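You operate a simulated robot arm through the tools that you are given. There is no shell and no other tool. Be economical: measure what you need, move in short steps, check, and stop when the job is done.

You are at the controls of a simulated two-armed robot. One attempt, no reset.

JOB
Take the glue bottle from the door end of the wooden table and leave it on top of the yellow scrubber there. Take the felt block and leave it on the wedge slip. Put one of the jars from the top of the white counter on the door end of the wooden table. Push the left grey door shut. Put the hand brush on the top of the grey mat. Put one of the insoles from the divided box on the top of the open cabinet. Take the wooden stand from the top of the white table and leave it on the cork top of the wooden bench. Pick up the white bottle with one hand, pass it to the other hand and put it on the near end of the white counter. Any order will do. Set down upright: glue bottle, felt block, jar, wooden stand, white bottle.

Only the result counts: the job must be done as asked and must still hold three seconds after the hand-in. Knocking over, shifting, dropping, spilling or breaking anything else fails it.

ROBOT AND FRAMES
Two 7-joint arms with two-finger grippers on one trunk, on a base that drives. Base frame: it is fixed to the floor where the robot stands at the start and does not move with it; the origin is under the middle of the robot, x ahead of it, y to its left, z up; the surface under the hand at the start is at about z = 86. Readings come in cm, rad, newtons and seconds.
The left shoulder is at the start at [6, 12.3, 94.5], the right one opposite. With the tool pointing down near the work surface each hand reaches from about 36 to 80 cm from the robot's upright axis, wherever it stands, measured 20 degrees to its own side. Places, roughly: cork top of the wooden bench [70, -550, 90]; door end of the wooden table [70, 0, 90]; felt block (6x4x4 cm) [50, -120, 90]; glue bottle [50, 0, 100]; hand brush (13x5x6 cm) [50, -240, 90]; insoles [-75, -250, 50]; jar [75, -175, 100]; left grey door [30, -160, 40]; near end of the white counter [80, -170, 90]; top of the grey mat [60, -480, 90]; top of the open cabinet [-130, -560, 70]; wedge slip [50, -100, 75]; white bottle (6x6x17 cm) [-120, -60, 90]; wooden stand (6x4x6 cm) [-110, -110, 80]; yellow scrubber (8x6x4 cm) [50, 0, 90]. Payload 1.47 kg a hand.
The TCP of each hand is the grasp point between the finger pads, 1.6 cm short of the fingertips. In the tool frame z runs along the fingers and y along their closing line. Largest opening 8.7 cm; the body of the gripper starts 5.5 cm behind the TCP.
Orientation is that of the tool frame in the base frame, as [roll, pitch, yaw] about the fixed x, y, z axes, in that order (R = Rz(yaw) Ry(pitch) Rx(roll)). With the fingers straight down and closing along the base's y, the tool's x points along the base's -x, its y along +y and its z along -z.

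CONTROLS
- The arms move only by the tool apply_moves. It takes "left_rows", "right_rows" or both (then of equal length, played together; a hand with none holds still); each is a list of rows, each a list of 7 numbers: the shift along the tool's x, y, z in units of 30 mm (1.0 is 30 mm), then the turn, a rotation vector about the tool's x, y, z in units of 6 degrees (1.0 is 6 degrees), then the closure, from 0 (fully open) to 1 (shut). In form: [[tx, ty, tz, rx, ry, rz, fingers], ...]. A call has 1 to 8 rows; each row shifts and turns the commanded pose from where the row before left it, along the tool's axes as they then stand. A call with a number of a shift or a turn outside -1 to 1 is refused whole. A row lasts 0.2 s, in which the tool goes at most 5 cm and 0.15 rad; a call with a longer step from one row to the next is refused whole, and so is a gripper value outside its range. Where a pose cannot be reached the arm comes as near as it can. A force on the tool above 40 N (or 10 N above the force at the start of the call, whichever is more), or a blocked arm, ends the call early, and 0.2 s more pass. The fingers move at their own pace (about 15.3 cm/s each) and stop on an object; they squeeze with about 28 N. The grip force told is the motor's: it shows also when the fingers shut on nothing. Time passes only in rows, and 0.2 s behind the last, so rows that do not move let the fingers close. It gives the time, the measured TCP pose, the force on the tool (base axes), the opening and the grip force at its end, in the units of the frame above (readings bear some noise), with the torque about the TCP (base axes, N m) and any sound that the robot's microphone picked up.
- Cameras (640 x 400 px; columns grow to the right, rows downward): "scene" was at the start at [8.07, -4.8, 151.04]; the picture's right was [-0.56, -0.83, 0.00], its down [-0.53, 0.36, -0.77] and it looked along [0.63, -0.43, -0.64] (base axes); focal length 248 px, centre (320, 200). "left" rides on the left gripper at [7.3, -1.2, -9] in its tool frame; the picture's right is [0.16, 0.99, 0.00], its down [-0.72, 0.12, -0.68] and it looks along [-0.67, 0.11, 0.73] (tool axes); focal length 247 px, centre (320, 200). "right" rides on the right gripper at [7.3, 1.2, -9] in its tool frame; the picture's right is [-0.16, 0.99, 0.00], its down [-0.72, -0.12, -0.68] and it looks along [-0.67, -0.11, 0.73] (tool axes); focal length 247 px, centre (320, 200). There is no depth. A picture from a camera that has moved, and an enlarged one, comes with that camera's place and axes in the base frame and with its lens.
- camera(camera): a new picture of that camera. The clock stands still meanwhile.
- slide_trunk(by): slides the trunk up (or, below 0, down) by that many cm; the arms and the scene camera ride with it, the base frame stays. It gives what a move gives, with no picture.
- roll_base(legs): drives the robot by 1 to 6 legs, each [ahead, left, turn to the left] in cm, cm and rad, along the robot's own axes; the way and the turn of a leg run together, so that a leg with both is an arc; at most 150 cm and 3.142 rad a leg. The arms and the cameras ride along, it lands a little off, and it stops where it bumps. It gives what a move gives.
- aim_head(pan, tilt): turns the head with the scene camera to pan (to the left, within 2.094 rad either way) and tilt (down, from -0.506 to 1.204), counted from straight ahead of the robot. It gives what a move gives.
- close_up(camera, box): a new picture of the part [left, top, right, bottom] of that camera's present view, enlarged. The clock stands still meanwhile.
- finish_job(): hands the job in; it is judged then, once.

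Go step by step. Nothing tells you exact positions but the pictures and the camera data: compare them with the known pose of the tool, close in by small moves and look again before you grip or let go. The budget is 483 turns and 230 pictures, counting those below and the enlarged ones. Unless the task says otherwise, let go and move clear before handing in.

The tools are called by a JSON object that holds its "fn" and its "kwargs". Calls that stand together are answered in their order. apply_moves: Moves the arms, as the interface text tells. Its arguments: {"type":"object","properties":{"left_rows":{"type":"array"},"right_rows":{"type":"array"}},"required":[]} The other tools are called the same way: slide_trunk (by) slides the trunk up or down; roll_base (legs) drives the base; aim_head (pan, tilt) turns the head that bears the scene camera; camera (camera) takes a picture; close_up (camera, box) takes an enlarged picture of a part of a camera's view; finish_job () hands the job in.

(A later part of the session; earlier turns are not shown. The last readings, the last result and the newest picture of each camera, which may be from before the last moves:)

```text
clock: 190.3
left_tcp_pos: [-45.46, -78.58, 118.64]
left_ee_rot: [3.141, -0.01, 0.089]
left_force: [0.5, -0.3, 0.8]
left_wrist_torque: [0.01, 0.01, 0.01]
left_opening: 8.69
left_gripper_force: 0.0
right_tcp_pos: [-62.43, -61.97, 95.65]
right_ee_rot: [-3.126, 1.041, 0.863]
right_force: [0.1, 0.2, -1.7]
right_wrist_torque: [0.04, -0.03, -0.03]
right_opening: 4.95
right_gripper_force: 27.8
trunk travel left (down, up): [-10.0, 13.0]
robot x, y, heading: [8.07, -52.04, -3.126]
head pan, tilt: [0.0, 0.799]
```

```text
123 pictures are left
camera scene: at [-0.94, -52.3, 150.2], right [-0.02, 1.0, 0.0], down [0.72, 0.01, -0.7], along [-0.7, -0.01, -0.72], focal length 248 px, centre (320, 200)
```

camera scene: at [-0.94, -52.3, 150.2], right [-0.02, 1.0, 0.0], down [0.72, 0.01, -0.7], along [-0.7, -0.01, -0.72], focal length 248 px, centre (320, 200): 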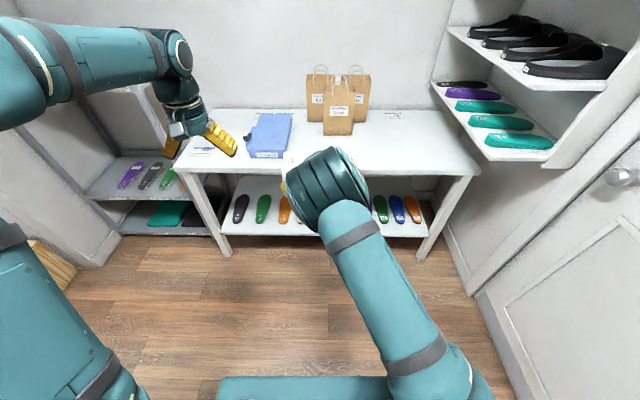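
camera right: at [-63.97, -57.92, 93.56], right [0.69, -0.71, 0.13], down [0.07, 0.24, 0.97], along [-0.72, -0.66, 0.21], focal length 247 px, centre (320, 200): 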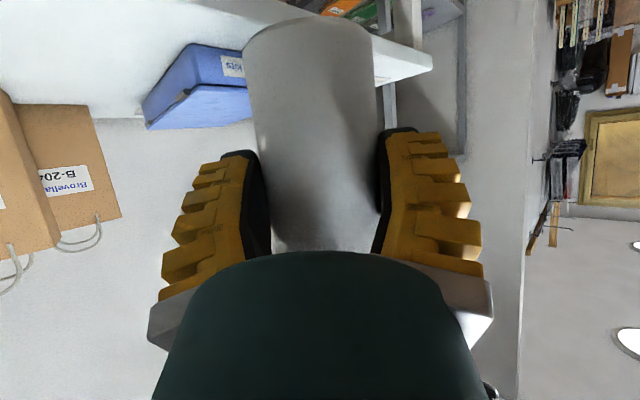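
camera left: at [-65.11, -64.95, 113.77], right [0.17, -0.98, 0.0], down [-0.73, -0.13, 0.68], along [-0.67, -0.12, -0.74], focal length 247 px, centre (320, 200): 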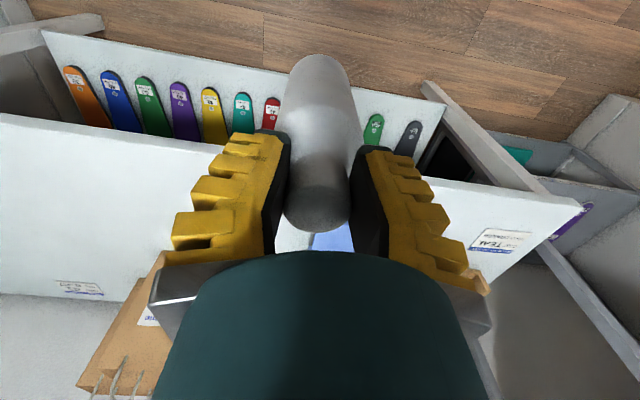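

{"fn": "apply_moves", "kwargs": {"right_rows": [[-0.38, -0.1, 0.98, 0, 0, 0, 1], [-0.38, -0.1, 0.98, 0, 0, 0, 1], [-0.864, 0, -0.503, 0, 0, 0, 1], [-0.864, 0, -0.503, 0, 0, 0, 1], [-0.864, 0, -0.503, 0, 0, 0, 1], [-0.864, 0, -0.503, 0, 0, 0, 1], [-0.864, 0, -0.503, 0, 0, 0, 1], [-0.864, 0, -0.503, 0, 0, 0, 1]]}}

{"fn": "camera", "kwargs": {"camera": "scene"}}

```text
clock: 192.1
left_tcp_pos: [-45.34, -78.52, 118.61]
left_ee_rot: [3.14, -0.007, 0.09]
left_force: [-0.2, -0.1, 0.2]
left_wrist_torque: [0.02, 0.0, -0.04]
left_opening: 8.73
left_gripper_force: 0.1
right_tcp_pos: [-67.12, -66.47, 113.0]
right_ee_rot: [-3.127, 1.044, 0.862]
right_force: [0.1, -0.1, -1.6]
right_wrist_torque: [0.04, 0.0, -0.05]
right_opening: 4.92
right_gripper_force: 28.1
trunk travel left (down, up): [-10.0, 13.0]
robot x, y, heading: [8.15, -52.05, -3.125]
head pan, tilt: [0.0, 0.799]
```

```text
122 pictures are left
camera scene: at [-0.84, -52.26, 150.21], right [-0.02, 1.0, 0.0], down [0.72, 0.01, -0.7], along [-0.7, -0.01, -0.72], focal length 248 px, centre (320, 200)
```

scene: 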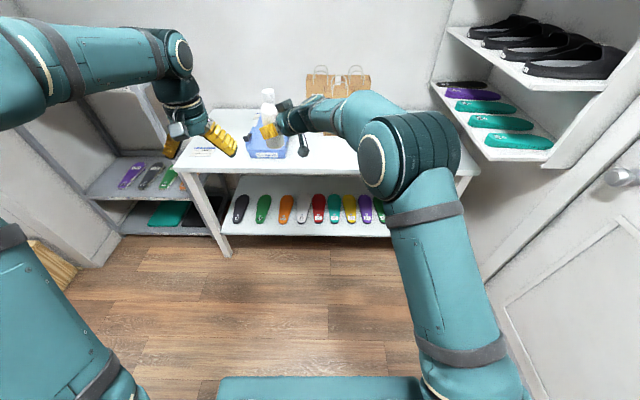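

The elbow is back out to the right. I'll move the hand sideways to the right, keeping its angle.

{"fn": "apply_moves", "kwargs": {"right_rows": [[0.38, -0.65, -0.66, 0, 0, 0, 1], [0.38, -0.65, -0.66, 0, 0, 0, 1], [0.38, -0.65, -0.66, 0, 0, 0, 1], [0.38, -0.65, -0.66, 0, 0, 0, 1], [0.38, -0.65, -0.66, 0, 0, 0, 1], [0.38, -0.65, -0.66, 0, 0, 0, 1], [0.38, -0.65, -0.66, 0, 0, 0, 1]]}}

{"fn": "camera", "kwargs": {"camera": "scene"}}

```text
clock: 193.7
left_tcp_pos: [-45.44, -78.46, 118.73]
left_ee_rot: [3.141, -0.006, 0.09]
left_force: [-0.3, -0.7, 0.0]
left_wrist_torque: [0.0, -0.01, 0.02]
left_opening: 8.7
left_gripper_force: 0.1
right_tcp_pos: [-66.54, -45.29, 113.04]
right_ee_rot: [-3.126, 1.043, 0.861]
right_force: [-0.3, 0.6, -1.3]
right_wrist_torque: [0.03, -0.06, 0.01]
right_opening: 4.91
right_gripper_force: 27.7
trunk travel left (down, up): [-10.0, 13.0]
robot x, y, heading: [8.26, -52.09, -3.124]
head pan, tilt: [0.0, 0.799]
```

```text
121 pictures are left
camera scene: at [-0.87, -52.17, 150.21], right [-0.02, 1.0, 0.0], down [0.72, 0.01, -0.7], along [-0.7, -0.01, -0.72], focal length 248 px, centre (320, 200)
```

scene: 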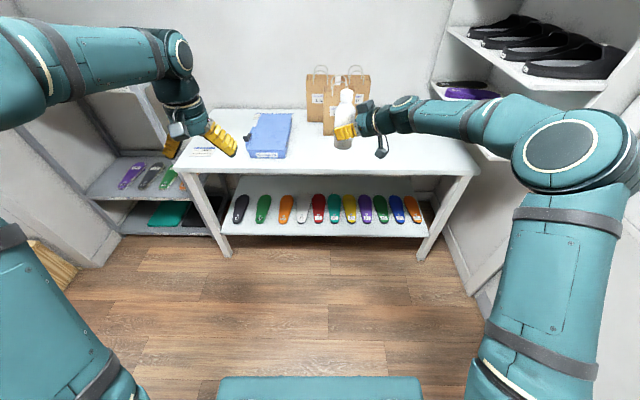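

That is a good pose. I'll pull it back 18 cm, then drive toward the wooden stand.

{"fn": "apply_moves", "kwargs": {"right_rows": [[0.327, 0.759, -0.563, 0, 0, 0, 1], [0.327, 0.759, -0.563, 0, 0, 0, 1], [0.327, 0.759, -0.563, 0, 0, 0, 1], [0.327, 0.759, -0.563, 0, 0, 0, 1], [0.327, 0.759, -0.563, 0, 0, 0, 1], [0.327, 0.759, -0.563, 0, 0, 0, 1]]}}

{"fn": "roll_base", "kwargs": {"legs": [[0, 38, 0], [50, 0, 0]]}}

{"fn": "camera", "kwargs": {"camera": "scene"}}

{"fn": "camera", "kwargs": {"camera": "left"}}

```text
clock: 195.1
left_tcp_pos: [-45.4, -78.59, 118.72]
left_ee_rot: [3.14, -0.006, 0.089]
left_force: [0.4, -0.4, 0.6]
left_wrist_torque: [0.0, 0.03, 0.01]
left_opening: 8.69
left_gripper_force: 0.1
right_tcp_pos: [-48.36, -45.6, 112.93]
right_ee_rot: [-3.125, 1.044, 0.864]
right_force: [0.9, 0.3, -2.5]
right_wrist_torque: [0.07, -0.02, -0.03]
right_opening: 4.86
right_gripper_force: 27.7
trunk travel left (down, up): [-10.0, 13.0]
robot x, y, heading: [8.35, -52.31, -3.122]
head pan, tilt: [0.0, 0.799]
```

```text
clock: 201.6
left_tcp_pos: [-95.25, -116.93, 118.68]
left_ee_rot: [3.141, -0.007, 0.086]
left_force: [0.0, -0.5, -0.1]
left_wrist_torque: [-0.02, -0.02, -0.02]
left_opening: 8.7
left_gripper_force: 0.2
right_tcp_pos: [-98.11, -84.01, 112.85]
right_ee_rot: [-3.124, 1.043, 0.856]
right_force: [0.5, -0.4, -2.8]
right_wrist_torque: [-0.01, -0.03, 0.02]
right_opening: 4.78
right_gripper_force: 28.3
trunk travel left (down, up): [-10.0, 13.0]
robot x, y, heading: [-41.51, -90.73, -3.127]
head pan, tilt: [0.0, 0.799]
```

```text
120 pictures are left
camera scene: at [-50.58, -90.89, 150.21], right [-0.01, 1.0, 0.0], down [0.72, 0.01, -0.7], along [-0.7, -0.01, -0.72], focal length 248 px, centre (320, 200)
```

scene: 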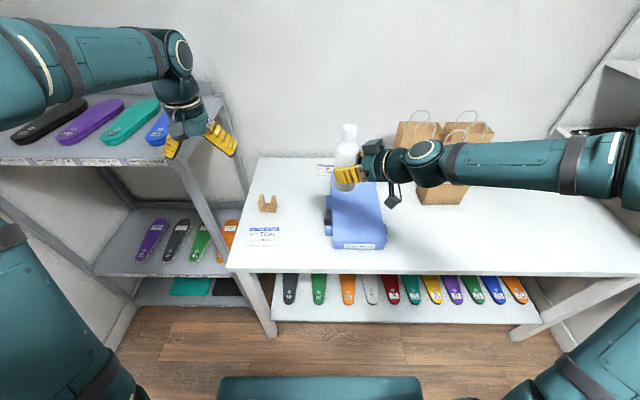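

```text
119 pictures are left
camera left: at [-88.18, -115.19, 127.56], right [0.24, -0.97, 0.0], down [-0.72, -0.18, 0.68], along [-0.66, -0.16, -0.74], focal length 247 px, centre (320, 200)
```

left: 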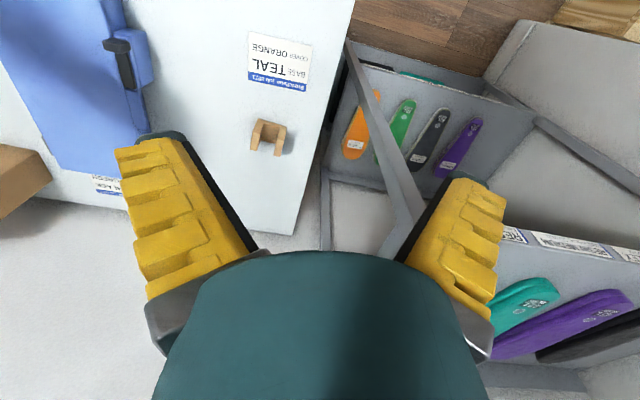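

The stand is at about (-113.8, -111.1). The grey shelf's corner is near (-96, -126, 118), so I'll shift right 8 cm and forward 8 cm for clearance.

{"fn": "roll_base", "kwargs": {"legs": [[8, -8, 0]]}}

{"fn": "close_up", "kwargs": {"camera": "scene", "box": [180, 150, 340, 270]}}

{"fn": "camera", "kwargs": {"camera": "left"}}

```text
clock: 202.9
left_tcp_pos: [-103.22, -109.1, 118.62]
left_ee_rot: [3.14, -0.008, 0.087]
left_force: [-0.8, 1.0, -0.2]
left_wrist_torque: [-0.04, -0.03, 0.0]
left_opening: 8.67
left_gripper_force: 0.3
right_tcp_pos: [-106.15, -76.33, 112.82]
right_ee_rot: [-3.128, 1.043, 0.86]
right_force: [-0.3, 0.1, -2.5]
right_wrist_torque: [0.01, -0.04, 0.02]
right_opening: 4.78
right_gripper_force: 27.8
trunk travel left (down, up): [-10.0, 13.0]
robot x, y, heading: [-49.86, -82.87, -3.121]
head pan, tilt: [0.0, 0.799]
```

```text
3.33 times, centred on (260, 210) of scene
camera zoom: at [-58.61, -83.04, 150.21], right [-0.02, 1.0, 0.0], down [0.72, 0.01, -0.7], along [-0.7, -0.01, -0.72], focal length 825 px, centre (520, 167)
```

zoom: 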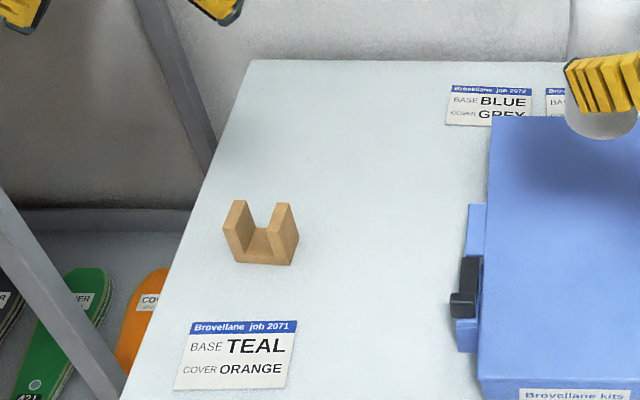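

```text
117 pictures are left
camera left: at [-96.16, -107.44, 127.57], right [0.24, -0.97, 0.0], down [-0.72, -0.18, 0.68], along [-0.65, -0.17, -0.74], focal length 247 px, centre (320, 200)
```

left: 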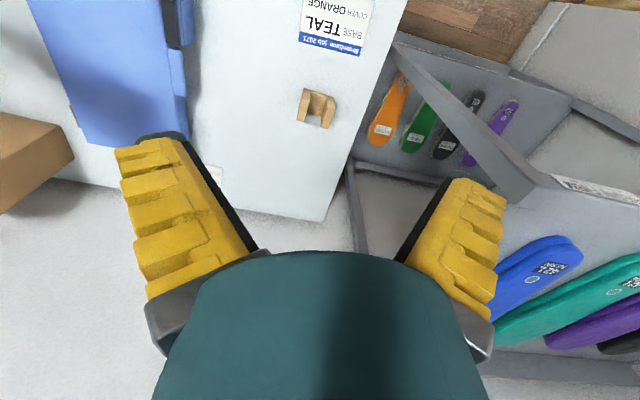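

The stand is nearly square to me, centred at (-113.6, -111.1). I'll lower the left hand over it.

{"fn": "apply_moves", "kwargs": {"left_rows": [[-0.7, 0.07, 0.5, 0, 0, 0.2, 0], [-0.7, 0.07, 1, 0, 0, 0.2, 0], [-0.7, 0.07, 1, 0, 0, 0.2, 0], [-0.7, 0.07, 1, 0, 0, 0.2, 0], [-0.7, 0.06, 1, 0, 0, 0, 0], [0, 0, 1, 0, 0, 0, 0], [0, 0, 1, 0, 0, 0, 0], [0, 0, 1, 0, 0, 0, 0]]}}

{"fn": "camera", "kwargs": {"camera": "left"}}

{"fn": "camera", "kwargs": {"camera": "scene"}}

```text
clock: 204.7
left_tcp_pos: [-113.58, -110.82, 96.08]
left_ee_rot: [-3.141, -0.006, 0.002]
left_force: [0.0, -0.6, -0.9]
left_wrist_torque: [-0.03, 0.01, -0.01]
left_opening: 8.73
left_gripper_force: 0.1
right_tcp_pos: [-106.22, -76.41, 112.82]
right_ee_rot: [-3.128, 1.044, 0.86]
right_force: [-0.6, -0.4, -3.3]
right_wrist_torque: [0.04, -0.01, -0.03]
right_opening: 4.72
right_gripper_force: 28.2
trunk travel left (down, up): [-10.0, 13.0]
robot x, y, heading: [-49.54, -82.75, -3.124]
head pan, tilt: [0.0, 0.799]
```

```text
116 pictures are left
camera left: at [-106.38, -109.56, 104.98], right [0.16, -0.99, 0.0], down [-0.73, -0.12, 0.68], along [-0.67, -0.11, -0.74], focal length 247 px, centre (320, 200)
```

left: 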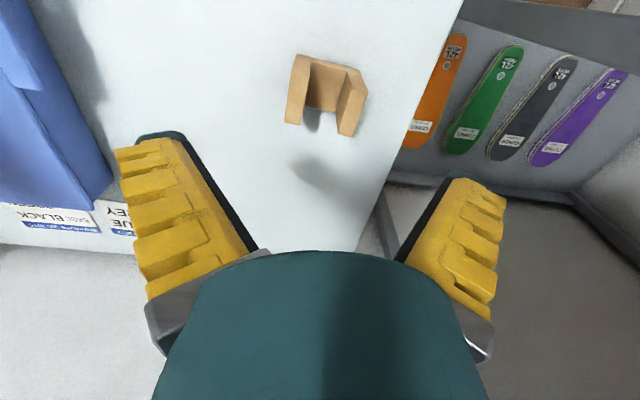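

```text
115 pictures are left
camera scene: at [-58.57, -83.13, 150.21], right [-0.02, 1.0, 0.0], down [0.72, 0.01, -0.7], along [-0.7, -0.01, -0.72], focal length 248 px, centre (320, 200)
```

scene: 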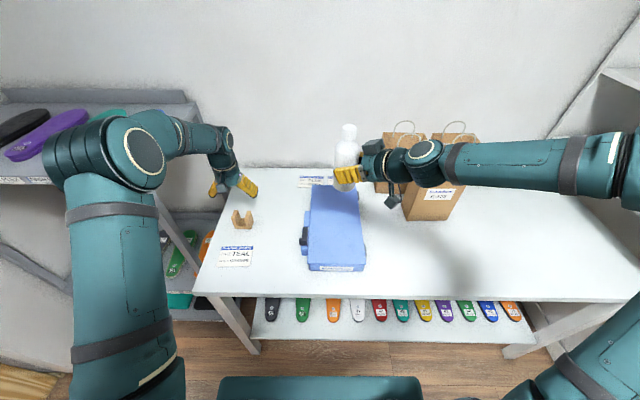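

I'll rotate 6° to match the stand and lower to grip it.

{"fn": "apply_moves", "kwargs": {"left_rows": [[-0.1, 0.12, 0.5, 0, 0, 1, 0], [0, 0, 1, 0, 0, 0, 0], [0, 0, 1, 0, 0, 0, 0], [0, 0, 0.9, 0, 0, 0, 0], [0, 0, 0.6, 0, 0, 0, 0], [0, 0, 0.15, 0, 0, 0, 0]]}}

{"fn": "camera", "kwargs": {"camera": "left"}}

```text
clock: 206.1
left_tcp_pos: [-113.67, -111.1, 83.6]
left_ee_rot: [-3.141, -0.007, -0.102]
left_force: [0.1, -0.2, -0.7]
left_wrist_torque: [0.0, -0.01, -0.01]
left_opening: 8.72
left_gripper_force: 0.1
right_tcp_pos: [-106.15, -76.34, 112.81]
right_ee_rot: [-3.126, 1.044, 0.86]
right_force: [0.2, -0.1, -2.3]
right_wrist_torque: [0.05, -0.01, -0.01]
right_opening: 4.74
right_gripper_force: 28.4
trunk travel left (down, up): [-10.0, 13.0]
robot x, y, heading: [-49.54, -83.19, -3.131]
head pan, tilt: [0.0, 0.799]
```

```text
114 pictures are left
camera left: at [-106.42, -110.74, 92.53], right [0.06, -1.0, 0.0], down [-0.74, -0.04, 0.68], along [-0.67, -0.04, -0.74], focal length 247 px, centre (320, 200)
```

left: 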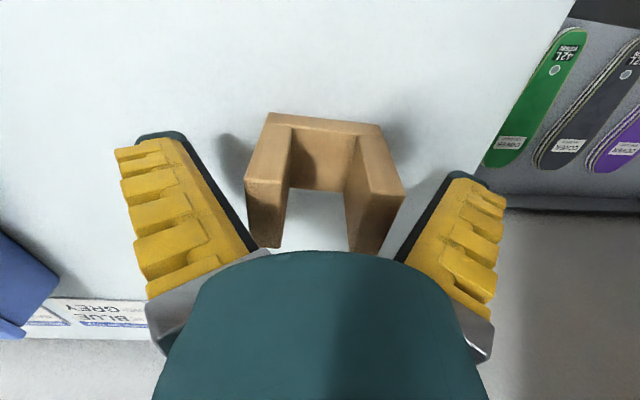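

The stand is between the fingers. I'll close.

{"fn": "apply_moves", "kwargs": {"left_rows": [[0, 0, 0, 0, 0, 0, 0.15], [0, 0, 0, 0, 0, 0, 0.3], [0, 0, 0, 0, 0, 0, 1], [0, 0, 0, 0, 0, 0, 1]]}}

{"fn": "camera", "kwargs": {"camera": "left"}}

```text
clock: 207.1
left_tcp_pos: [-113.61, -111.13, 83.73]
left_ee_rot: [-3.141, -0.006, -0.103]
left_force: [0.1, 0.3, 0.5]
left_wrist_torque: [0.0, -0.02, 0.01]
left_opening: 6.51
left_gripper_force: 28.1
right_tcp_pos: [-106.13, -76.45, 112.85]
right_ee_rot: [-3.126, 1.043, 0.861]
right_force: [0.6, -0.5, -2.0]
right_wrist_torque: [0.02, -0.04, 0.01]
right_opening: 4.71
right_gripper_force: 27.9
trunk travel left (down, up): [-10.0, 13.0]
robot x, y, heading: [-49.09, -82.85, -3.129]
head pan, tilt: [0.0, 0.799]
```

```text
113 pictures are left
camera left: at [-106.42, -110.74, 92.56], right [0.06, -1.0, 0.0], down [-0.74, -0.04, 0.68], along [-0.67, -0.04, -0.74], focal length 247 px, centre (320, 200)
```

left: 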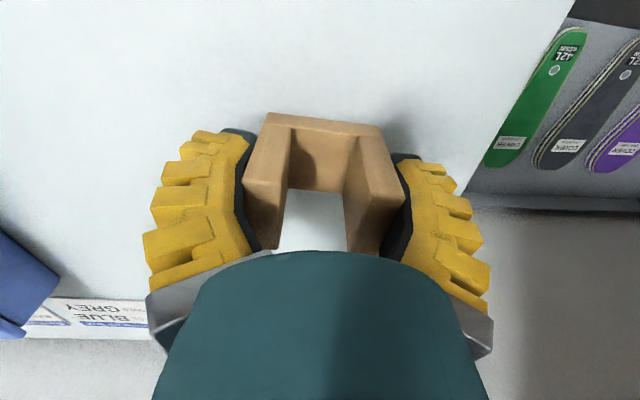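

I'll lift the stand about 12 cm, then back the robot off before any further arm motion.

{"fn": "apply_moves", "kwargs": {"left_rows": [[0, 0, -0.6, 0, 0, 0, 1], [0, 0, -1, 0, 0, 0, 1], [0, 0, -1, 0, 0, 0, 1], [0.3, 0, -1, 0, 0, 0, 1], [0.5, 0, -0.5, 0, 0, 0, 1]]}}

{"fn": "roll_base", "kwargs": {"legs": [[-50, 0, 0]]}}

{"fn": "apply_moves", "kwargs": {"left_rows": [[0.9, -0.2, -0.8, 0, 0, -0.3, 1], [0.9, -0.2, -0.8, 0, 0, -0.3, 1], [0.9, -0.2, -0.8, 0, 0, -0.3, 1], [0.9, -0.2, -0.8, 0, 0, 0, 1], [0.9, -0.2, -0.8, 0, 0, 0, 1], [0.9, -0.2, -0.8, 0, 0, 0, 1]]}}

{"fn": "camera", "kwargs": {"camera": "scene"}}

```text
clock: 208.3
left_tcp_pos: [-111.35, -111.41, 95.92]
left_ee_rot: [3.141, -0.007, -0.102]
left_force: [-0.6, 0.9, -1.3]
left_wrist_torque: [0.0, -0.01, -0.01]
left_opening: 6.48
left_gripper_force: 27.6
right_tcp_pos: [-106.18, -76.41, 113.01]
right_ee_rot: [-3.126, 1.044, 0.862]
right_force: [0.3, -0.1, -2.3]
right_wrist_torque: [0.01, -0.06, 0.02]
right_opening: 4.68
right_gripper_force: 28.3
trunk travel left (down, up): [-10.0, 13.0]
robot x, y, heading: [-49.61, -82.74, -3.129]
head pan, tilt: [0.0, 0.799]
```

```text
clock: 211.3
left_tcp_pos: [-61.44, -110.67, 96.04]
left_ee_rot: [3.14, -0.007, -0.099]
left_force: [0.1, -0.3, -0.1]
left_wrist_torque: [-0.03, 0.01, -0.02]
left_opening: 6.42
left_gripper_force: 27.9
right_tcp_pos: [-56.03, -75.67, 112.98]
right_ee_rot: [-3.126, 1.044, 0.865]
right_force: [0.1, -0.6, -2.3]
right_wrist_torque: [0.01, -0.01, 0.0]
right_opening: 4.66
right_gripper_force: 27.8
trunk travel left (down, up): [-10.0, 13.0]
robot x, y, heading: [0.64, -81.92, -3.123]
head pan, tilt: [0.0, 0.799]
```

```text
clock: 212.7
left_tcp_pos: [-45.15, -107.43, 110.57]
left_ee_rot: [3.141, -0.006, -0.006]
left_force: [1.5, -0.6, -0.8]
left_wrist_torque: [0.04, 0.02, 0.0]
left_opening: 6.48
left_gripper_force: 27.9
right_tcp_pos: [-56.1, -75.73, 112.88]
right_ee_rot: [-3.122, 1.044, 0.863]
right_force: [-0.4, -0.2, -1.9]
right_wrist_torque: [0.04, -0.01, 0.01]
right_opening: 4.61
right_gripper_force: 27.8
trunk travel left (down, up): [-10.0, 13.0]
robot x, y, heading: [0.47, -82.19, -3.119]
head pan, tilt: [0.0, 0.799]
```

```text
112 pictures are left
camera scene: at [-8.45, -82.29, 150.22], right [-0.02, 1.0, 0.0], down [0.72, 0.01, -0.7], along [-0.7, -0.01, -0.72], focal length 248 px, centre (320, 200)
```

scene: 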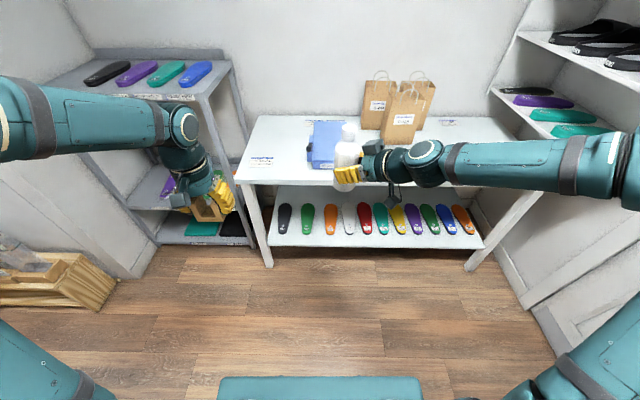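

Both objects are secure. I'll move to mid-aisle, turn around to face the counter, and strafe to it.

{"fn": "roll_base", "kwargs": {"legs": [[22, 0, 0], [0, 0, 3.12], [0, -68, 0]]}}

{"fn": "camera", "kwargs": {"camera": "scene"}}

{"fn": "camera", "kwargs": {"camera": "right"}}

```text
clock: 227.6
left_tcp_pos: [23.57, -127.25, 110.42]
left_ee_rot: [3.139, -0.008, 3.094]
left_force: [0.7, 0.5, -0.6]
left_wrist_torque: [0.05, -0.03, -0.01]
left_opening: 6.41
left_gripper_force: 27.6
right_tcp_pos: [33.12, -159.47, 112.81]
right_ee_rot: [-3.126, 1.044, -2.322]
right_force: [0.7, -0.2, -1.6]
right_wrist_torque: [-0.01, 0.03, -0.03]
right_opening: 4.46
right_gripper_force: 27.8
trunk travel left (down, up): [-10.0, 13.0]
robot x, y, heading: [-23.33, -150.51, -0.024]
head pan, tilt: [0.0, 0.799]
```

```text
111 pictures are left
camera scene: at [-14.09, -150.95, 150.21], right [-0.02, -1.0, 0.0], down [-0.72, 0.02, -0.7], along [0.7, -0.02, -0.72], focal length 248 px, centre (320, 200)
```

scene: 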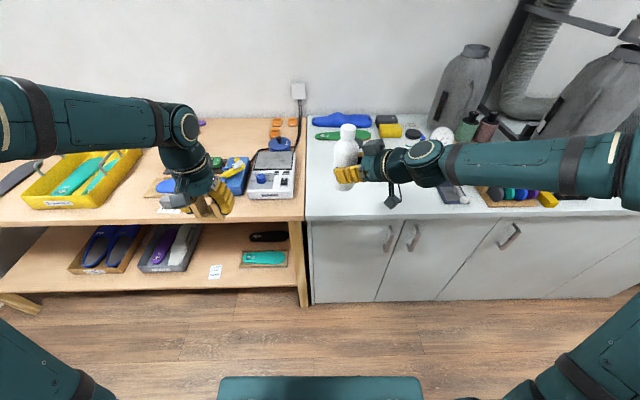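

```text
110 pictures are left
camera right: at [24.37, -166.94, 111.01], right [-0.66, 0.74, 0.13], down [-0.08, -0.24, 0.97], along [0.75, 0.63, 0.21], focal length 247 px, centre (320, 200)
```

right: 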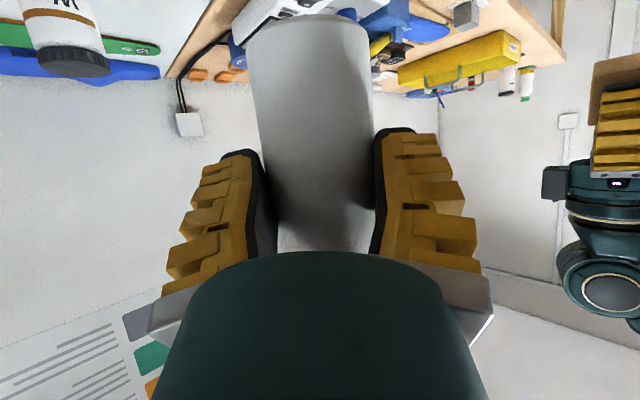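

The bottle still sits well in the grip. I'll roll forward over the counter.

{"fn": "roll_base", "kwargs": {"legs": [[0, 0, 0.02], [22, 1, 0]]}}

{"fn": "camera", "kwargs": {"camera": "scene"}}

```text
clock: 229.7
left_tcp_pos: [45.13, -125.6, 110.38]
left_ee_rot: [-3.141, -0.008, 3.11]
left_force: [0.2, 0.4, -1.5]
left_wrist_torque: [0.01, 0.03, 0.05]
left_opening: 6.41
left_gripper_force: 28.2
right_tcp_pos: [55.19, -157.77, 112.77]
right_ee_rot: [-3.126, 1.042, -2.306]
right_force: [0.9, 0.2, -2.4]
right_wrist_torque: [-0.02, 0.05, 0.01]
right_opening: 4.46
right_gripper_force: 27.9
trunk travel left (down, up): [-10.0, 13.0]
robot x, y, heading: [-1.66, -149.73, -0.007]
head pan, tilt: [0.0, 0.799]
```

```text
109 pictures are left
camera scene: at [7.87, -149.9, 150.2], right [-0.01, -1.0, 0.0], down [-0.72, 0.01, -0.7], along [0.7, -0.01, -0.72], focal length 248 px, centre (320, 200)
```

scene: 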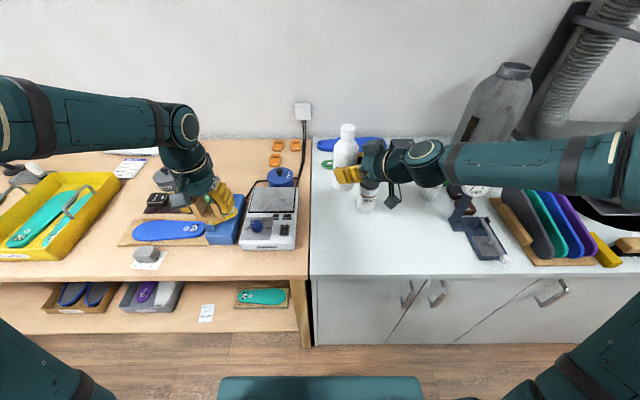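

I'll lower the bottle toward the counter surface.

{"fn": "apply_moves", "kwargs": {"right_rows": [[0.864, 0, 0.503, 0, 0, 0, 1], [0.864, 0, 0.503, 0, 0, 0, 1], [0.864, 0, 0.503, 0, 0, 0, 1], [0.864, 0, 0.503, 0, 0, 0, 1], [0.864, 0, 0.503, 0, 0, 0, 1], [0.864, 0, 0.503, 0, 0, 0, 1]]}}

{"fn": "camera", "kwargs": {"camera": "scene"}}

{"fn": "camera", "kwargs": {"camera": "right"}}

```text
clock: 231.1
left_tcp_pos: [44.94, -125.61, 110.51]
left_ee_rot: [3.141, -0.008, 3.111]
left_force: [-0.6, 0.1, -0.4]
left_wrist_torque: [0.02, -0.01, 0.0]
left_opening: 6.36
left_gripper_force: 27.9
right_tcp_pos: [55.27, -157.72, 94.9]
right_ee_rot: [-3.126, 1.043, -2.304]
right_force: [-1.3, 0.0, -1.7]
right_wrist_torque: [0.01, 0.04, -0.01]
right_opening: 4.44
right_gripper_force: 28.1
trunk travel left (down, up): [-10.0, 13.0]
robot x, y, heading: [-1.44, -149.73, -0.008]
head pan, tilt: [0.0, 0.799]
```

```text
108 pictures are left
camera scene: at [7.8, -149.93, 150.21], right [-0.01, -1.0, 0.0], down [-0.72, 0.01, -0.7], along [0.7, -0.01, -0.72], focal length 248 px, centre (320, 200)
```

scene: 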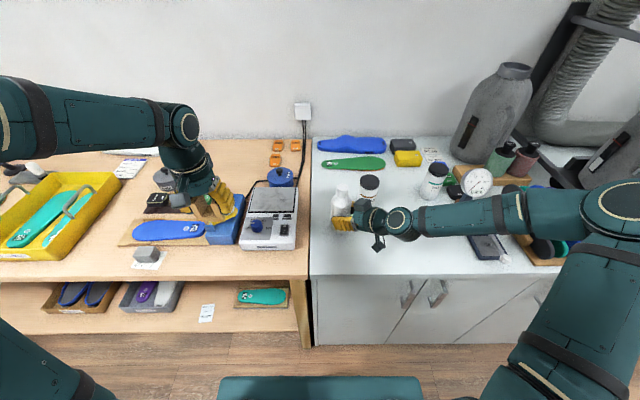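

```text
107 pictures are left
camera right: at [46.65, -165.27, 93.07], right [-0.67, 0.73, 0.13], down [-0.07, -0.24, 0.97], along [0.74, 0.64, 0.21], focal length 247 px, centre (320, 200)
```

right: 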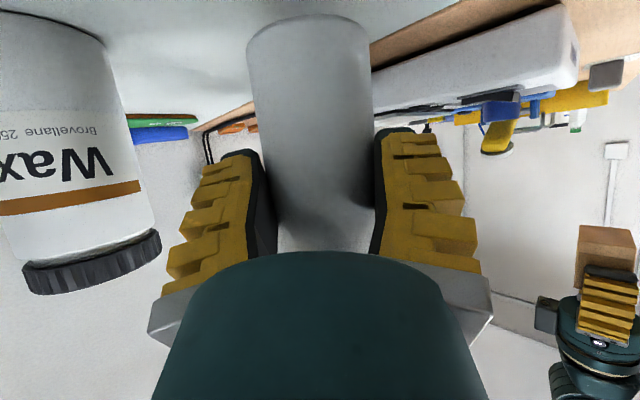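

There are about 2.5 cm to go. I'll lower in small steps and watch the force.

{"fn": "apply_moves", "kwargs": {"right_rows": [[0.35, 0, 0.2, 0, 0, 0, 1], [0.25, 0, 0.146, 0, 0, 0, 1], [0, 0, 0, 0, 0, 0, 1]]}}

{"fn": "apply_moves", "kwargs": {"right_rows": [[0.086, 0, 0.05, 0, 0, 0, 1], [0.086, 0, 0.05, 0, 0, 0, 1], [0, 0, 0, 0, 0, 0, 1]]}}

{"fn": "close_up", "kwargs": {"camera": "scene", "box": [300, 160, 420, 260]}}

```text
clock: 231.8
left_tcp_pos: [45.03, -125.6, 110.46]
left_ee_rot: [3.141, -0.007, 3.111]
left_force: [-0.1, 0.9, 0.3]
left_wrist_torque: [0.0, 0.03, -0.01]
left_opening: 6.4
left_gripper_force: 27.8
right_tcp_pos: [55.18, -157.66, 92.82]
right_ee_rot: [-3.126, 1.046, -2.307]
right_force: [0.3, 0.5, -3.0]
right_wrist_torque: [-0.04, 0.04, 0.02]
right_opening: 4.41
right_gripper_force: 27.7
trunk travel left (down, up): [-10.0, 13.0]
robot x, y, heading: [-1.55, -149.54, -0.008]
head pan, tilt: [0.0, 0.799]
```

```text
clock: 232.7
left_tcp_pos: [44.94, -125.53, 110.64]
left_ee_rot: [-3.141, -0.004, 3.11]
left_force: [0.5, 0.4, 0.0]
left_wrist_torque: [0.01, 0.01, 0.01]
left_opening: 6.41
left_gripper_force: 28.0
right_tcp_pos: [55.14, -157.81, 92.31]
right_ee_rot: [-3.119, 1.045, -2.303]
right_force: [-3.9, -3.5, 18.2]
right_wrist_torque: [0.17, -0.2, -0.11]
right_opening: 4.6
right_gripper_force: 28.2
trunk travel left (down, up): [-10.0, 13.0]
robot x, y, heading: [-1.11, -149.87, -0.004]
head pan, tilt: [0.0, 0.799]
```

```text
4.00 times, centred on (360, 210) of scene
camera zoom: at [7.54, -149.92, 150.24], right [-0.01, -1.0, 0.0], down [-0.72, 0.01, -0.7], along [0.7, -0.01, -0.72], focal length 990 px, centre (160, 160)
```

zoom: 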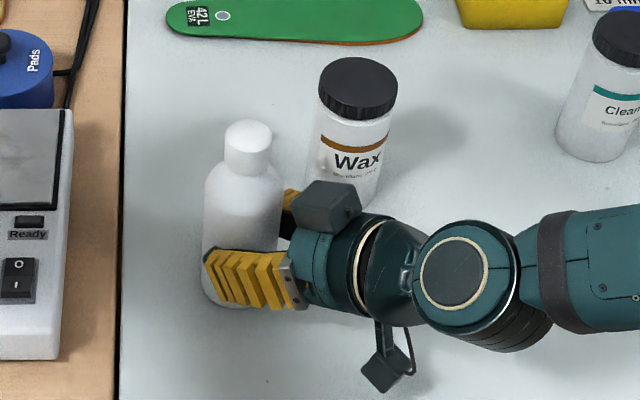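

There is firm contact. I'll ease off slightly, open, and withdraw along the hand's own axis.

{"fn": "apply_moves", "kwargs": {"right_rows": [[-0.04, 0, -0.025, 0, 0, 0, 1], [0, 0, 0, 0, 0, 0, 0.4], [0, 0, 0, 0, 0, 0, 0], [0, 0, 0, 0, 0, 0, 0], [0, 0, -0.5, 0, 0, 0, 0], [0, 0, -0.8, 0, 0, 0, 0], [0, 0, -1, 0, 0, 0, 0], [0, 0, -1, 0, 0, 0, 0]]}}

{"fn": "close_up", "kwargs": {"camera": "scene", "box": [300, 160, 420, 260]}}

```text
clock: 234.4
left_tcp_pos: [44.91, -125.57, 110.49]
left_ee_rot: [-3.142, -0.007, 3.109]
left_force: [-0.6, 0.1, -0.4]
left_wrist_torque: [0.05, -0.01, -0.02]
left_opening: 6.4
left_gripper_force: 28.0
right_tcp_pos: [49.37, -164.1, 97.43]
right_ee_rot: [-3.125, 1.043, -2.305]
right_force: [-0.5, 0.0, -0.8]
right_wrist_torque: [0.01, 0.01, 0.0]
right_opening: 8.7
right_gripper_force: 0.2
trunk travel left (down, up): [-10.0, 13.0]
robot x, y, heading: [-1.16, -149.82, -0.002]
head pan, tilt: [0.0, 0.799]
```

```text
4.00 times, centred on (360, 210) of scene
camera zoom: at [7.65, -149.95, 150.22], right [-0.01, -1.0, 0.0], down [-0.72, 0.01, -0.7], along [0.7, -0.01, -0.72], focal length 990 px, centre (160, 160)
```

zoom: 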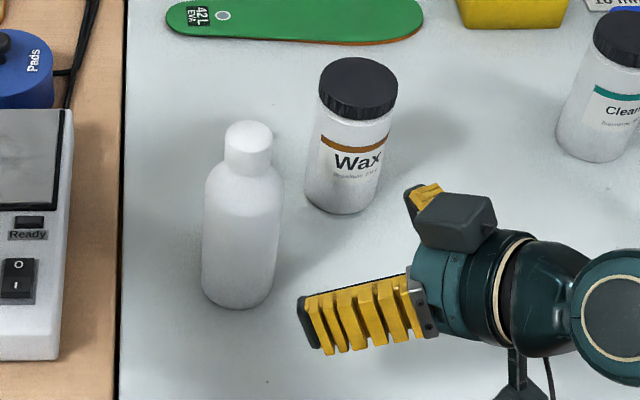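

The bottle is placed and upright. I'll back away, rise, and return the right hand to pointing down.

{"fn": "apply_moves", "kwargs": {"right_rows": [[0, 0, -1, 0, 0, 0, 0], [0, 0, -1, 0, 0, 0, 0], [-0.864, 0, -0.503, 0, 0, 0, 0], [-0.864, 0, -0.503, 0, 0, 0, 0], [-0.864, 0, -0.503, 0, 0, 0, 0], [-0.864, 0, -0.503, 0, 0, 0, 0], [-0.864, 0, -0.503, 0, 0, 0, 0], [0, 0, 0, 0, 1, 0, 0]]}}

{"fn": "apply_moves", "kwargs": {"right_rows": [[0, 0, 0, 0, 1, 0, 0], [0, 0, 0, 0, 1, 0, 0], [0, 0, 0, 0, 1, 0, 0], [0, 0, 0, 0, 1, 0, 0], [0, 0, 0, 0, 1, 0, 0], [0, 0, 0, 0, 1, 0, 0], [0, 0, 0, 0, 1, 0, 0], [0, 0, 0, 0, 1, 0, 0]]}}

{"fn": "apply_moves", "kwargs": {"right_rows": [[0, 0, 0, 0, 0.95, 0, 0], [0, 0, 0, 0, 0, 1, 0], [0, 0, 0, 0, 0, 1, 0], [0, 0, 0, 0, 0, 1, 0], [0, 0, 0, 0, 0, 1, 0], [0, 0, 0, 0, 0, 1, 0], [0, 0, 0, 0, 0, 1, 0], [0, 0, 0, 0, 0, 1, 0]]}}

{"fn": "camera", "kwargs": {"camera": "scene"}}

```text
clock: 236.2
left_tcp_pos: [45.14, -125.55, 110.45]
left_ee_rot: [-3.141, -0.006, 3.111]
left_force: [0.5, -0.9, -0.5]
left_wrist_torque: [-0.03, -0.01, -0.01]
left_opening: 6.39
left_gripper_force: 28.0
right_tcp_pos: [45.84, -167.52, 115.4]
right_ee_rot: [-3.128, 0.939, -2.307]
right_force: [0.8, 0.3, -0.2]
right_wrist_torque: [0.0, -0.02, 0.03]
right_opening: 8.7
right_gripper_force: 0.1
trunk travel left (down, up): [-10.0, 13.0]
robot x, y, heading: [-1.4, -149.63, -0.005]
head pan, tilt: [0.0, 0.799]
```

```text
clock: 238.1
left_tcp_pos: [45.04, -125.49, 110.31]
left_ee_rot: [3.141, -0.007, 3.11]
left_force: [0.0, 0.0, -0.6]
left_wrist_torque: [0.02, 0.0, -0.01]
left_opening: 6.39
left_gripper_force: 27.7
right_tcp_pos: [45.81, -167.73, 115.43]
right_ee_rot: [-3.134, 0.101, -2.317]
right_force: [0.1, -0.4, -1.0]
right_wrist_torque: [-0.03, 0.01, 0.03]
right_opening: 8.72
right_gripper_force: 0.1
trunk travel left (down, up): [-10.0, 13.0]
robot x, y, heading: [-1.04, -149.67, -0.009]
head pan, tilt: [0.0, 0.799]
```

```text
clock: 239.8
left_tcp_pos: [45.07, -125.54, 110.39]
left_ee_rot: [3.141, -0.006, 3.109]
left_force: [0.5, -0.1, -0.2]
left_wrist_torque: [-0.04, 0.0, 0.0]
left_opening: 6.4
left_gripper_force: 27.8
right_tcp_pos: [45.74, -167.81, 115.35]
right_ee_rot: [-3.135, 0.006, -3.052]
right_force: [0.0, 0.3, 0.1]
right_wrist_torque: [0.02, 0.02, -0.01]
right_opening: 8.7
right_gripper_force: 0.0
trunk travel left (down, up): [-10.0, 13.0]
robot x, y, heading: [-1.55, -149.82, -0.009]
head pan, tilt: [0.0, 0.799]
```

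```text
104 pictures are left
camera scene: at [7.72, -149.9, 150.21], right [-0.01, -1.0, 0.0], down [-0.72, 0.01, -0.7], along [0.7, -0.01, -0.72], focal length 248 px, centre (320, 200)
```

scene: 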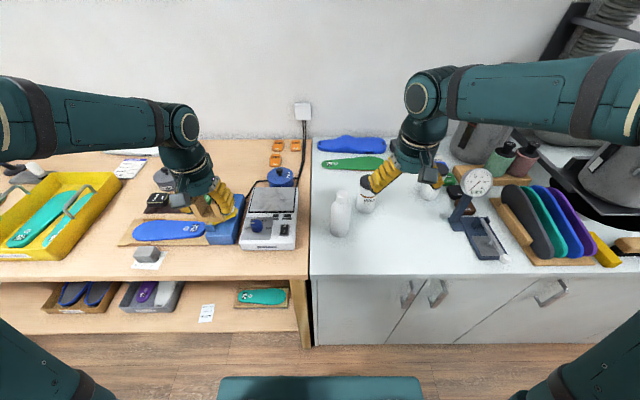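

The right hand is back to normal and the counter is tidy. Next is the hand brush near (50, -240), so I'll back off and look right first.

{"fn": "roll_base", "kwargs": {"legs": [[-14, 0, 0]]}}

{"fn": "aim_head", "kwargs": {"pan": -0.75, "tilt": 0.45}}

{"fn": "camera", "kwargs": {"camera": "scene"}}

```text
clock: 241.2
left_tcp_pos: [31.02, -125.51, 110.54]
left_ee_rot: [-3.14, -0.006, 3.111]
left_force: [-0.3, -0.5, 0.3]
left_wrist_torque: [-0.01, 0.02, 0.02]
left_opening: 6.35
left_gripper_force: 27.0
right_tcp_pos: [31.64, -167.63, 115.43]
right_ee_rot: [-3.136, 0.006, -3.051]
right_force: [-0.9, -1.2, -0.7]
right_wrist_torque: [-0.01, -0.02, 0.0]
right_opening: 8.69
right_gripper_force: 0.1
trunk travel left (down, up): [-10.0, 13.0]
robot x, y, heading: [-15.73, -149.79, -0.008]
head pan, tilt: [0.0, 0.799]
```

```text
clock: 242.3
left_tcp_pos: [31.04, -125.35, 110.46]
left_ee_rot: [-3.141, -0.006, 3.11]
left_force: [1.0, 0.2, -0.9]
left_wrist_torque: [0.0, -0.02, 0.01]
left_opening: 6.38
left_gripper_force: 28.7
right_tcp_pos: [31.81, -167.63, 115.21]
right_ee_rot: [-3.136, 0.007, -3.05]
right_force: [0.5, 0.4, 0.1]
right_wrist_torque: [0.02, -0.02, -0.01]
right_opening: 8.71
right_gripper_force: 0.1
trunk travel left (down, up): [-10.0, 13.0]
robot x, y, heading: [-15.45, -149.71, -0.007]
head pan, tilt: [-0.75, 0.45]
```

```text
103 pictures are left
camera scene: at [-7.57, -156.04, 153.25], right [-0.69, -0.73, 0.0], down [-0.32, 0.3, -0.9], along [0.65, -0.62, -0.44], focal length 248 px, centre (320, 200)
```

scene: 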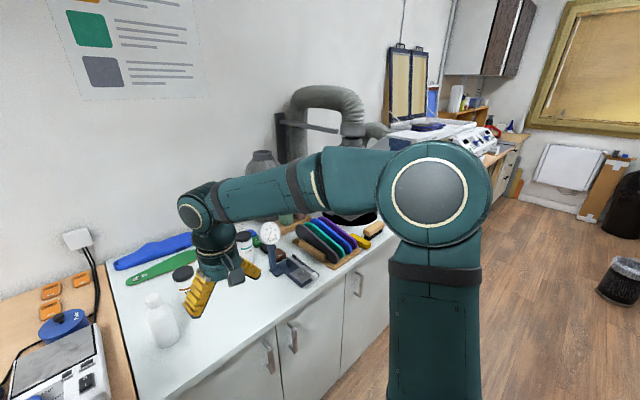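

The brush seems to be near (47, -244) at the counter's far end. I'll strafe there.

{"fn": "roll_base", "kwargs": {"legs": [[0, -76, 0]]}}

{"fn": "aim_head", "kwargs": {"pan": -0.2, "tilt": 0.75}}

{"fn": "camera", "kwargs": {"camera": "scene"}}

{"fn": "camera", "kwargs": {"camera": "right"}}

```text
clock: 249.5
left_tcp_pos: [30.26, -203.22, 110.56]
left_ee_rot: [3.139, -0.007, 3.099]
left_force: [-0.1, 0.4, 0.0]
left_wrist_torque: [-0.01, 0.02, 0.0]
left_opening: 6.37
left_gripper_force: 28.4
right_tcp_pos: [30.53, -245.34, 115.33]
right_ee_rot: [-3.135, 0.006, -3.062]
right_force: [0.0, -0.5, 0.1]
right_wrist_torque: [-0.02, -0.01, -0.04]
right_opening: 8.72
right_gripper_force: 0.1
trunk travel left (down, up): [-10.0, 13.0]
robot x, y, heading: [-16.47, -226.95, -0.014]
head pan, tilt: [-0.75, 0.45]
```

```text
clock: 250.4
left_tcp_pos: [30.25, -203.28, 110.4]
left_ee_rot: [3.14, -0.007, 3.099]
left_force: [0.1, 0.1, -1.3]
left_wrist_torque: [-0.01, 0.01, -0.01]
left_opening: 6.37
left_gripper_force: 28.1
right_tcp_pos: [30.57, -245.41, 115.23]
right_ee_rot: [-3.136, 0.006, -3.061]
right_force: [0.6, -0.2, -0.4]
right_wrist_torque: [-0.03, 0.01, -0.01]
right_opening: 8.67
right_gripper_force: 0.0
trunk travel left (down, up): [-10.0, 13.0]
robot x, y, heading: [-16.48, -227.11, -0.023]
head pan, tilt: [-0.201, 0.75]
```

```text
102 pictures are left
camera scene: at [-7.25, -228.86, 150.62], right [-0.22, -0.98, 0.0], down [-0.67, 0.15, -0.73], along [0.71, -0.16, -0.68], focal length 248 px, centre (320, 200)
```

scene: 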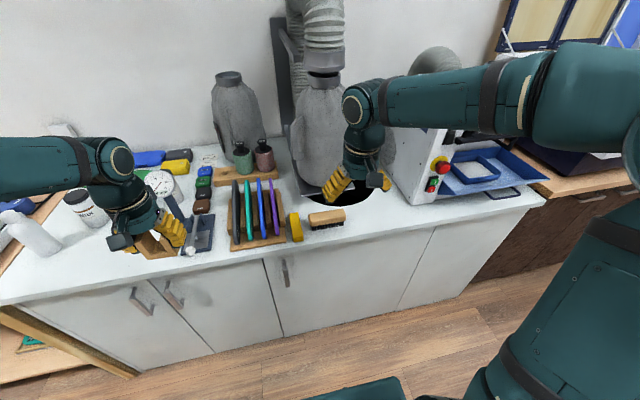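

```text
101 pictures are left
camera right: at [23.03, -244.81, 124.14], right [0.08, 1.0, 0.0], down [0.73, -0.06, 0.69], along [0.68, -0.06, -0.73], focal length 247 px, centre (320, 200)
```

right: 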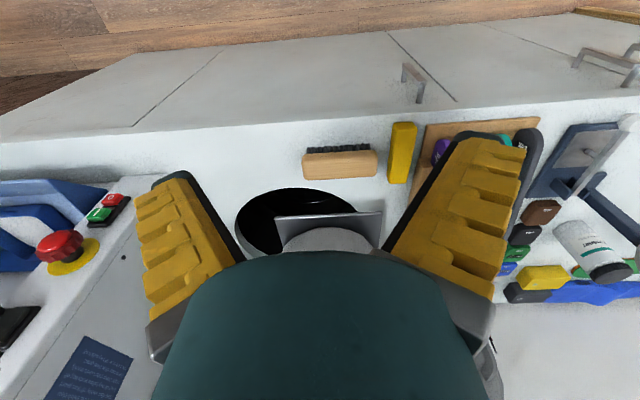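

The brush is at about (47.5, -243.5), bristles down, with its long axis along y. I'll turn the right hand about 80° so the fingers close across it.

{"fn": "apply_moves", "kwargs": {"right_rows": [[0, 0, 0, 0, 0, -1, 0], [0, 0, 0, 0, 0, -1, 0], [0, 0, 0, 0, 0, -1, 0], [0, 0, 0, 0, 0, -1, 0], [0, 0, 0, 0, 0, -1, 0], [0, 0, 0, 0, 0, -1, 0], [0, 0, 0, 0, 0, -1, 0], [0, 0, 0, 0, 0, -1, 0]]}}

{"fn": "apply_moves", "kwargs": {"right_rows": [[0, 0, 0, 0, 0, -1, 0], [0, 0, 0, 0, 0, -1, 0], [0, 0, 0, 0, 0, -1, 0], [0, 0, 0, 0, 0, -1, 0], [0, 0, 0, 0, 0, -1, 0], [0, 0, 0, 0, 0, -0.4, 0]]}}

{"fn": "camera", "kwargs": {"camera": "scene"}}

```text
clock: 252.2
left_tcp_pos: [30.3, -203.33, 110.49]
left_ee_rot: [3.14, -0.006, 3.099]
left_force: [-0.4, -0.5, 0.0]
left_wrist_torque: [0.0, 0.03, -0.03]
left_opening: 6.34
left_gripper_force: 28.6
right_tcp_pos: [30.52, -245.5, 115.27]
right_ee_rot: [-3.133, -0.001, -2.223]
right_force: [1.2, -0.2, 0.0]
right_wrist_torque: [0.02, 0.03, -0.02]
right_opening: 8.69
right_gripper_force: 0.1
trunk travel left (down, up): [-10.0, 13.0]
robot x, y, heading: [-15.78, -227.18, -0.016]
head pan, tilt: [-0.201, 0.75]
```

```text
clock: 253.6
left_tcp_pos: [30.25, -203.28, 110.43]
left_ee_rot: [3.141, -0.007, 3.1]
left_force: [-0.1, 0.0, -0.8]
left_wrist_torque: [0.05, -0.01, -0.02]
left_opening: 6.33
left_gripper_force: 27.4
right_tcp_pos: [30.44, -245.4, 115.25]
right_ee_rot: [-3.133, -0.003, -1.656]
right_force: [-0.5, -0.3, -0.1]
right_wrist_torque: [0.02, 0.01, 0.0]
right_opening: 8.71
right_gripper_force: 0.0
trunk travel left (down, up): [-10.0, 13.0]
robot x, y, heading: [-16.3, -226.88, -0.023]
head pan, tilt: [-0.201, 0.75]
```

```text
100 pictures are left
camera scene: at [-7.25, -228.85, 150.61], right [-0.22, -0.98, 0.0], down [-0.67, 0.15, -0.73], along [0.71, -0.16, -0.68], focal length 248 px, centre (320, 200)
```

scene: 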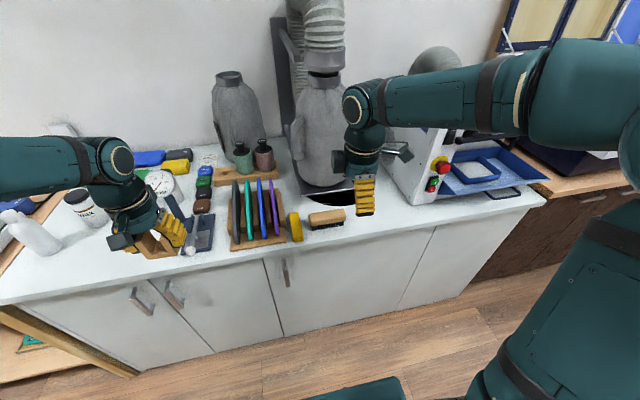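

I'll move over the brush, down to z≈100, and check.

{"fn": "apply_moves", "kwargs": {"right_rows": [[-0.154, -0.794, 0.726, 0, 0, 0, 0], [-0.154, -0.794, 0.726, 0, 0, 0, 0], [-0.154, -0.794, 0.726, 0, 0, 0, 0], [-0.154, -0.794, 0.726, 0, 0, 0, 0], [-0.154, -0.794, 0.726, 0, 0, 0, 0], [-0.154, -0.794, 0.726, 0, 0, 0, 0], [-0.154, -0.794, 0.726, 0, 0, 0, 0]]}}

{"fn": "camera", "kwargs": {"camera": "right"}}

{"fn": "close_up", "kwargs": {"camera": "scene", "box": [250, 130, 430, 260]}}

```text
clock: 255.2
left_tcp_pos: [30.32, -203.19, 110.51]
left_ee_rot: [-3.141, -0.006, 3.099]
left_force: [0.1, 0.2, -0.8]
left_wrist_torque: [0.0, 0.03, -0.02]
left_opening: 6.32
left_gripper_force: 28.0
right_tcp_pos: [47.49, -243.75, 100.15]
right_ee_rot: [-3.135, -0.005, -1.659]
right_force: [0.2, 0.2, 0.0]
right_wrist_torque: [0.0, 0.02, 0.0]
right_opening: 8.72
right_gripper_force: 0.1
trunk travel left (down, up): [-10.0, 13.0]
robot x, y, heading: [-16.62, -226.87, -0.02]
head pan, tilt: [-0.201, 0.75]
```

```text
99 pictures are left
camera right: at [45.55, -250.97, 109.04], right [-0.97, 0.25, -0.01], down [0.18, 0.71, 0.68], along [0.17, 0.66, -0.74], focal length 247 px, centre (320, 200)
```

right: 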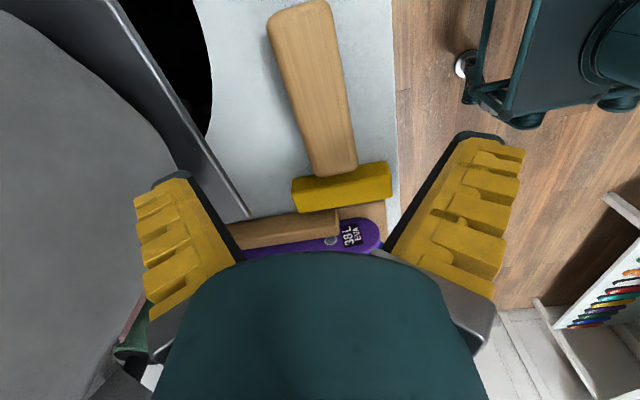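

```text
3.08 times, centred on (340, 195) of scene
camera zoom: at [-7.15, -228.85, 150.6], right [-0.22, -0.98, 0.0], down [-0.67, 0.15, -0.73], along [0.71, -0.16, -0.68], focal length 762 px, centre (258, 215)
```

zoom: 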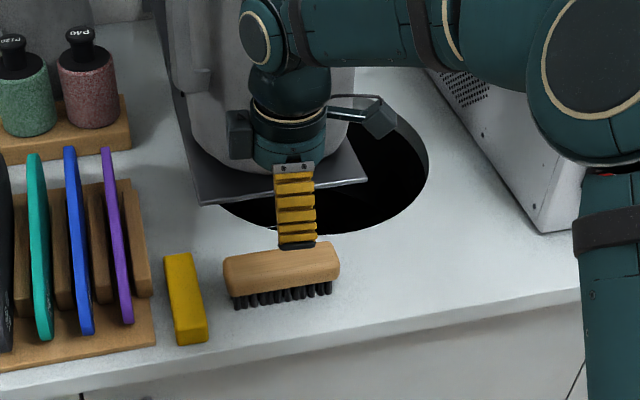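

The brush centre is near (47.4, -243.7) with its wooden top at about z 90.5. The plate behind it starts at x≈56, so there is room. I'll lower and grip.

{"fn": "apply_moves", "kwargs": {"right_rows": [[0, 0.05, 0.7, 0, 0, -0.5, 0], [0, 0, 0.8, 0, 0, 0, 0], [0, 0, 0.8, 0, 0, 0, 0], [0, 0, 0.7, 0, 0, 0, 0], [0, 0, 0.4, 0, 0, 0, 0]]}}

{"fn": "camera", "kwargs": {"camera": "right"}}

{"fn": "close_up", "kwargs": {"camera": "scene", "box": [250, 130, 430, 260]}}

```text
clock: 256.4
left_tcp_pos: [30.34, -203.33, 110.42]
left_ee_rot: [-3.141, -0.005, 3.099]
left_force: [0.2, 0.7, -0.5]
left_wrist_torque: [-0.03, 0.04, 0.01]
left_opening: 6.32
left_gripper_force: 28.3
right_tcp_pos: [47.44, -243.98, 90.02]
right_ee_rot: [-3.135, -0.005, -1.61]
right_force: [0.3, 0.0, -0.3]
right_wrist_torque: [-0.02, 0.0, -0.01]
right_opening: 8.71
right_gripper_force: 0.1
trunk travel left (down, up): [-10.0, 13.0]
robot x, y, heading: [-16.59, -227.03, -0.017]
head pan, tilt: [-0.201, 0.75]
```

```text
97 pictures are left
camera right: at [45.86, -251.08, 98.92], right [-0.98, 0.2, -0.01], down [0.14, 0.72, 0.68], along [0.14, 0.66, -0.74], focal length 247 px, centre (320, 200)
```

right: 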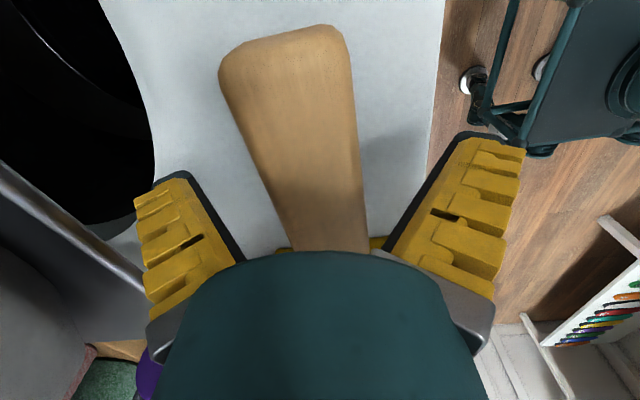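

```text
3.08 times, centred on (340, 195) of scene
camera zoom: at [-7.23, -228.86, 150.61], right [-0.22, -0.98, 0.0], down [-0.67, 0.15, -0.73], along [0.71, -0.16, -0.68], focal length 762 px, centre (258, 215)
```

zoom: 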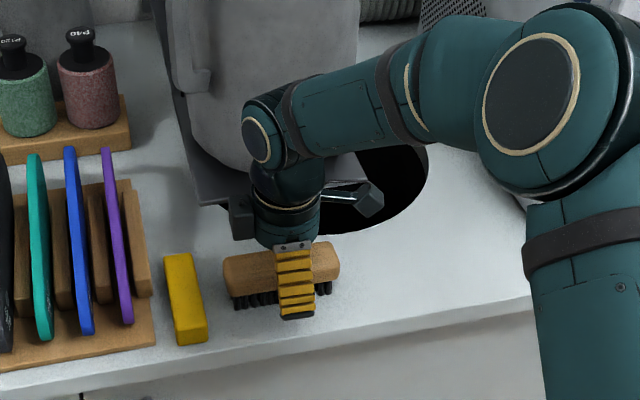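

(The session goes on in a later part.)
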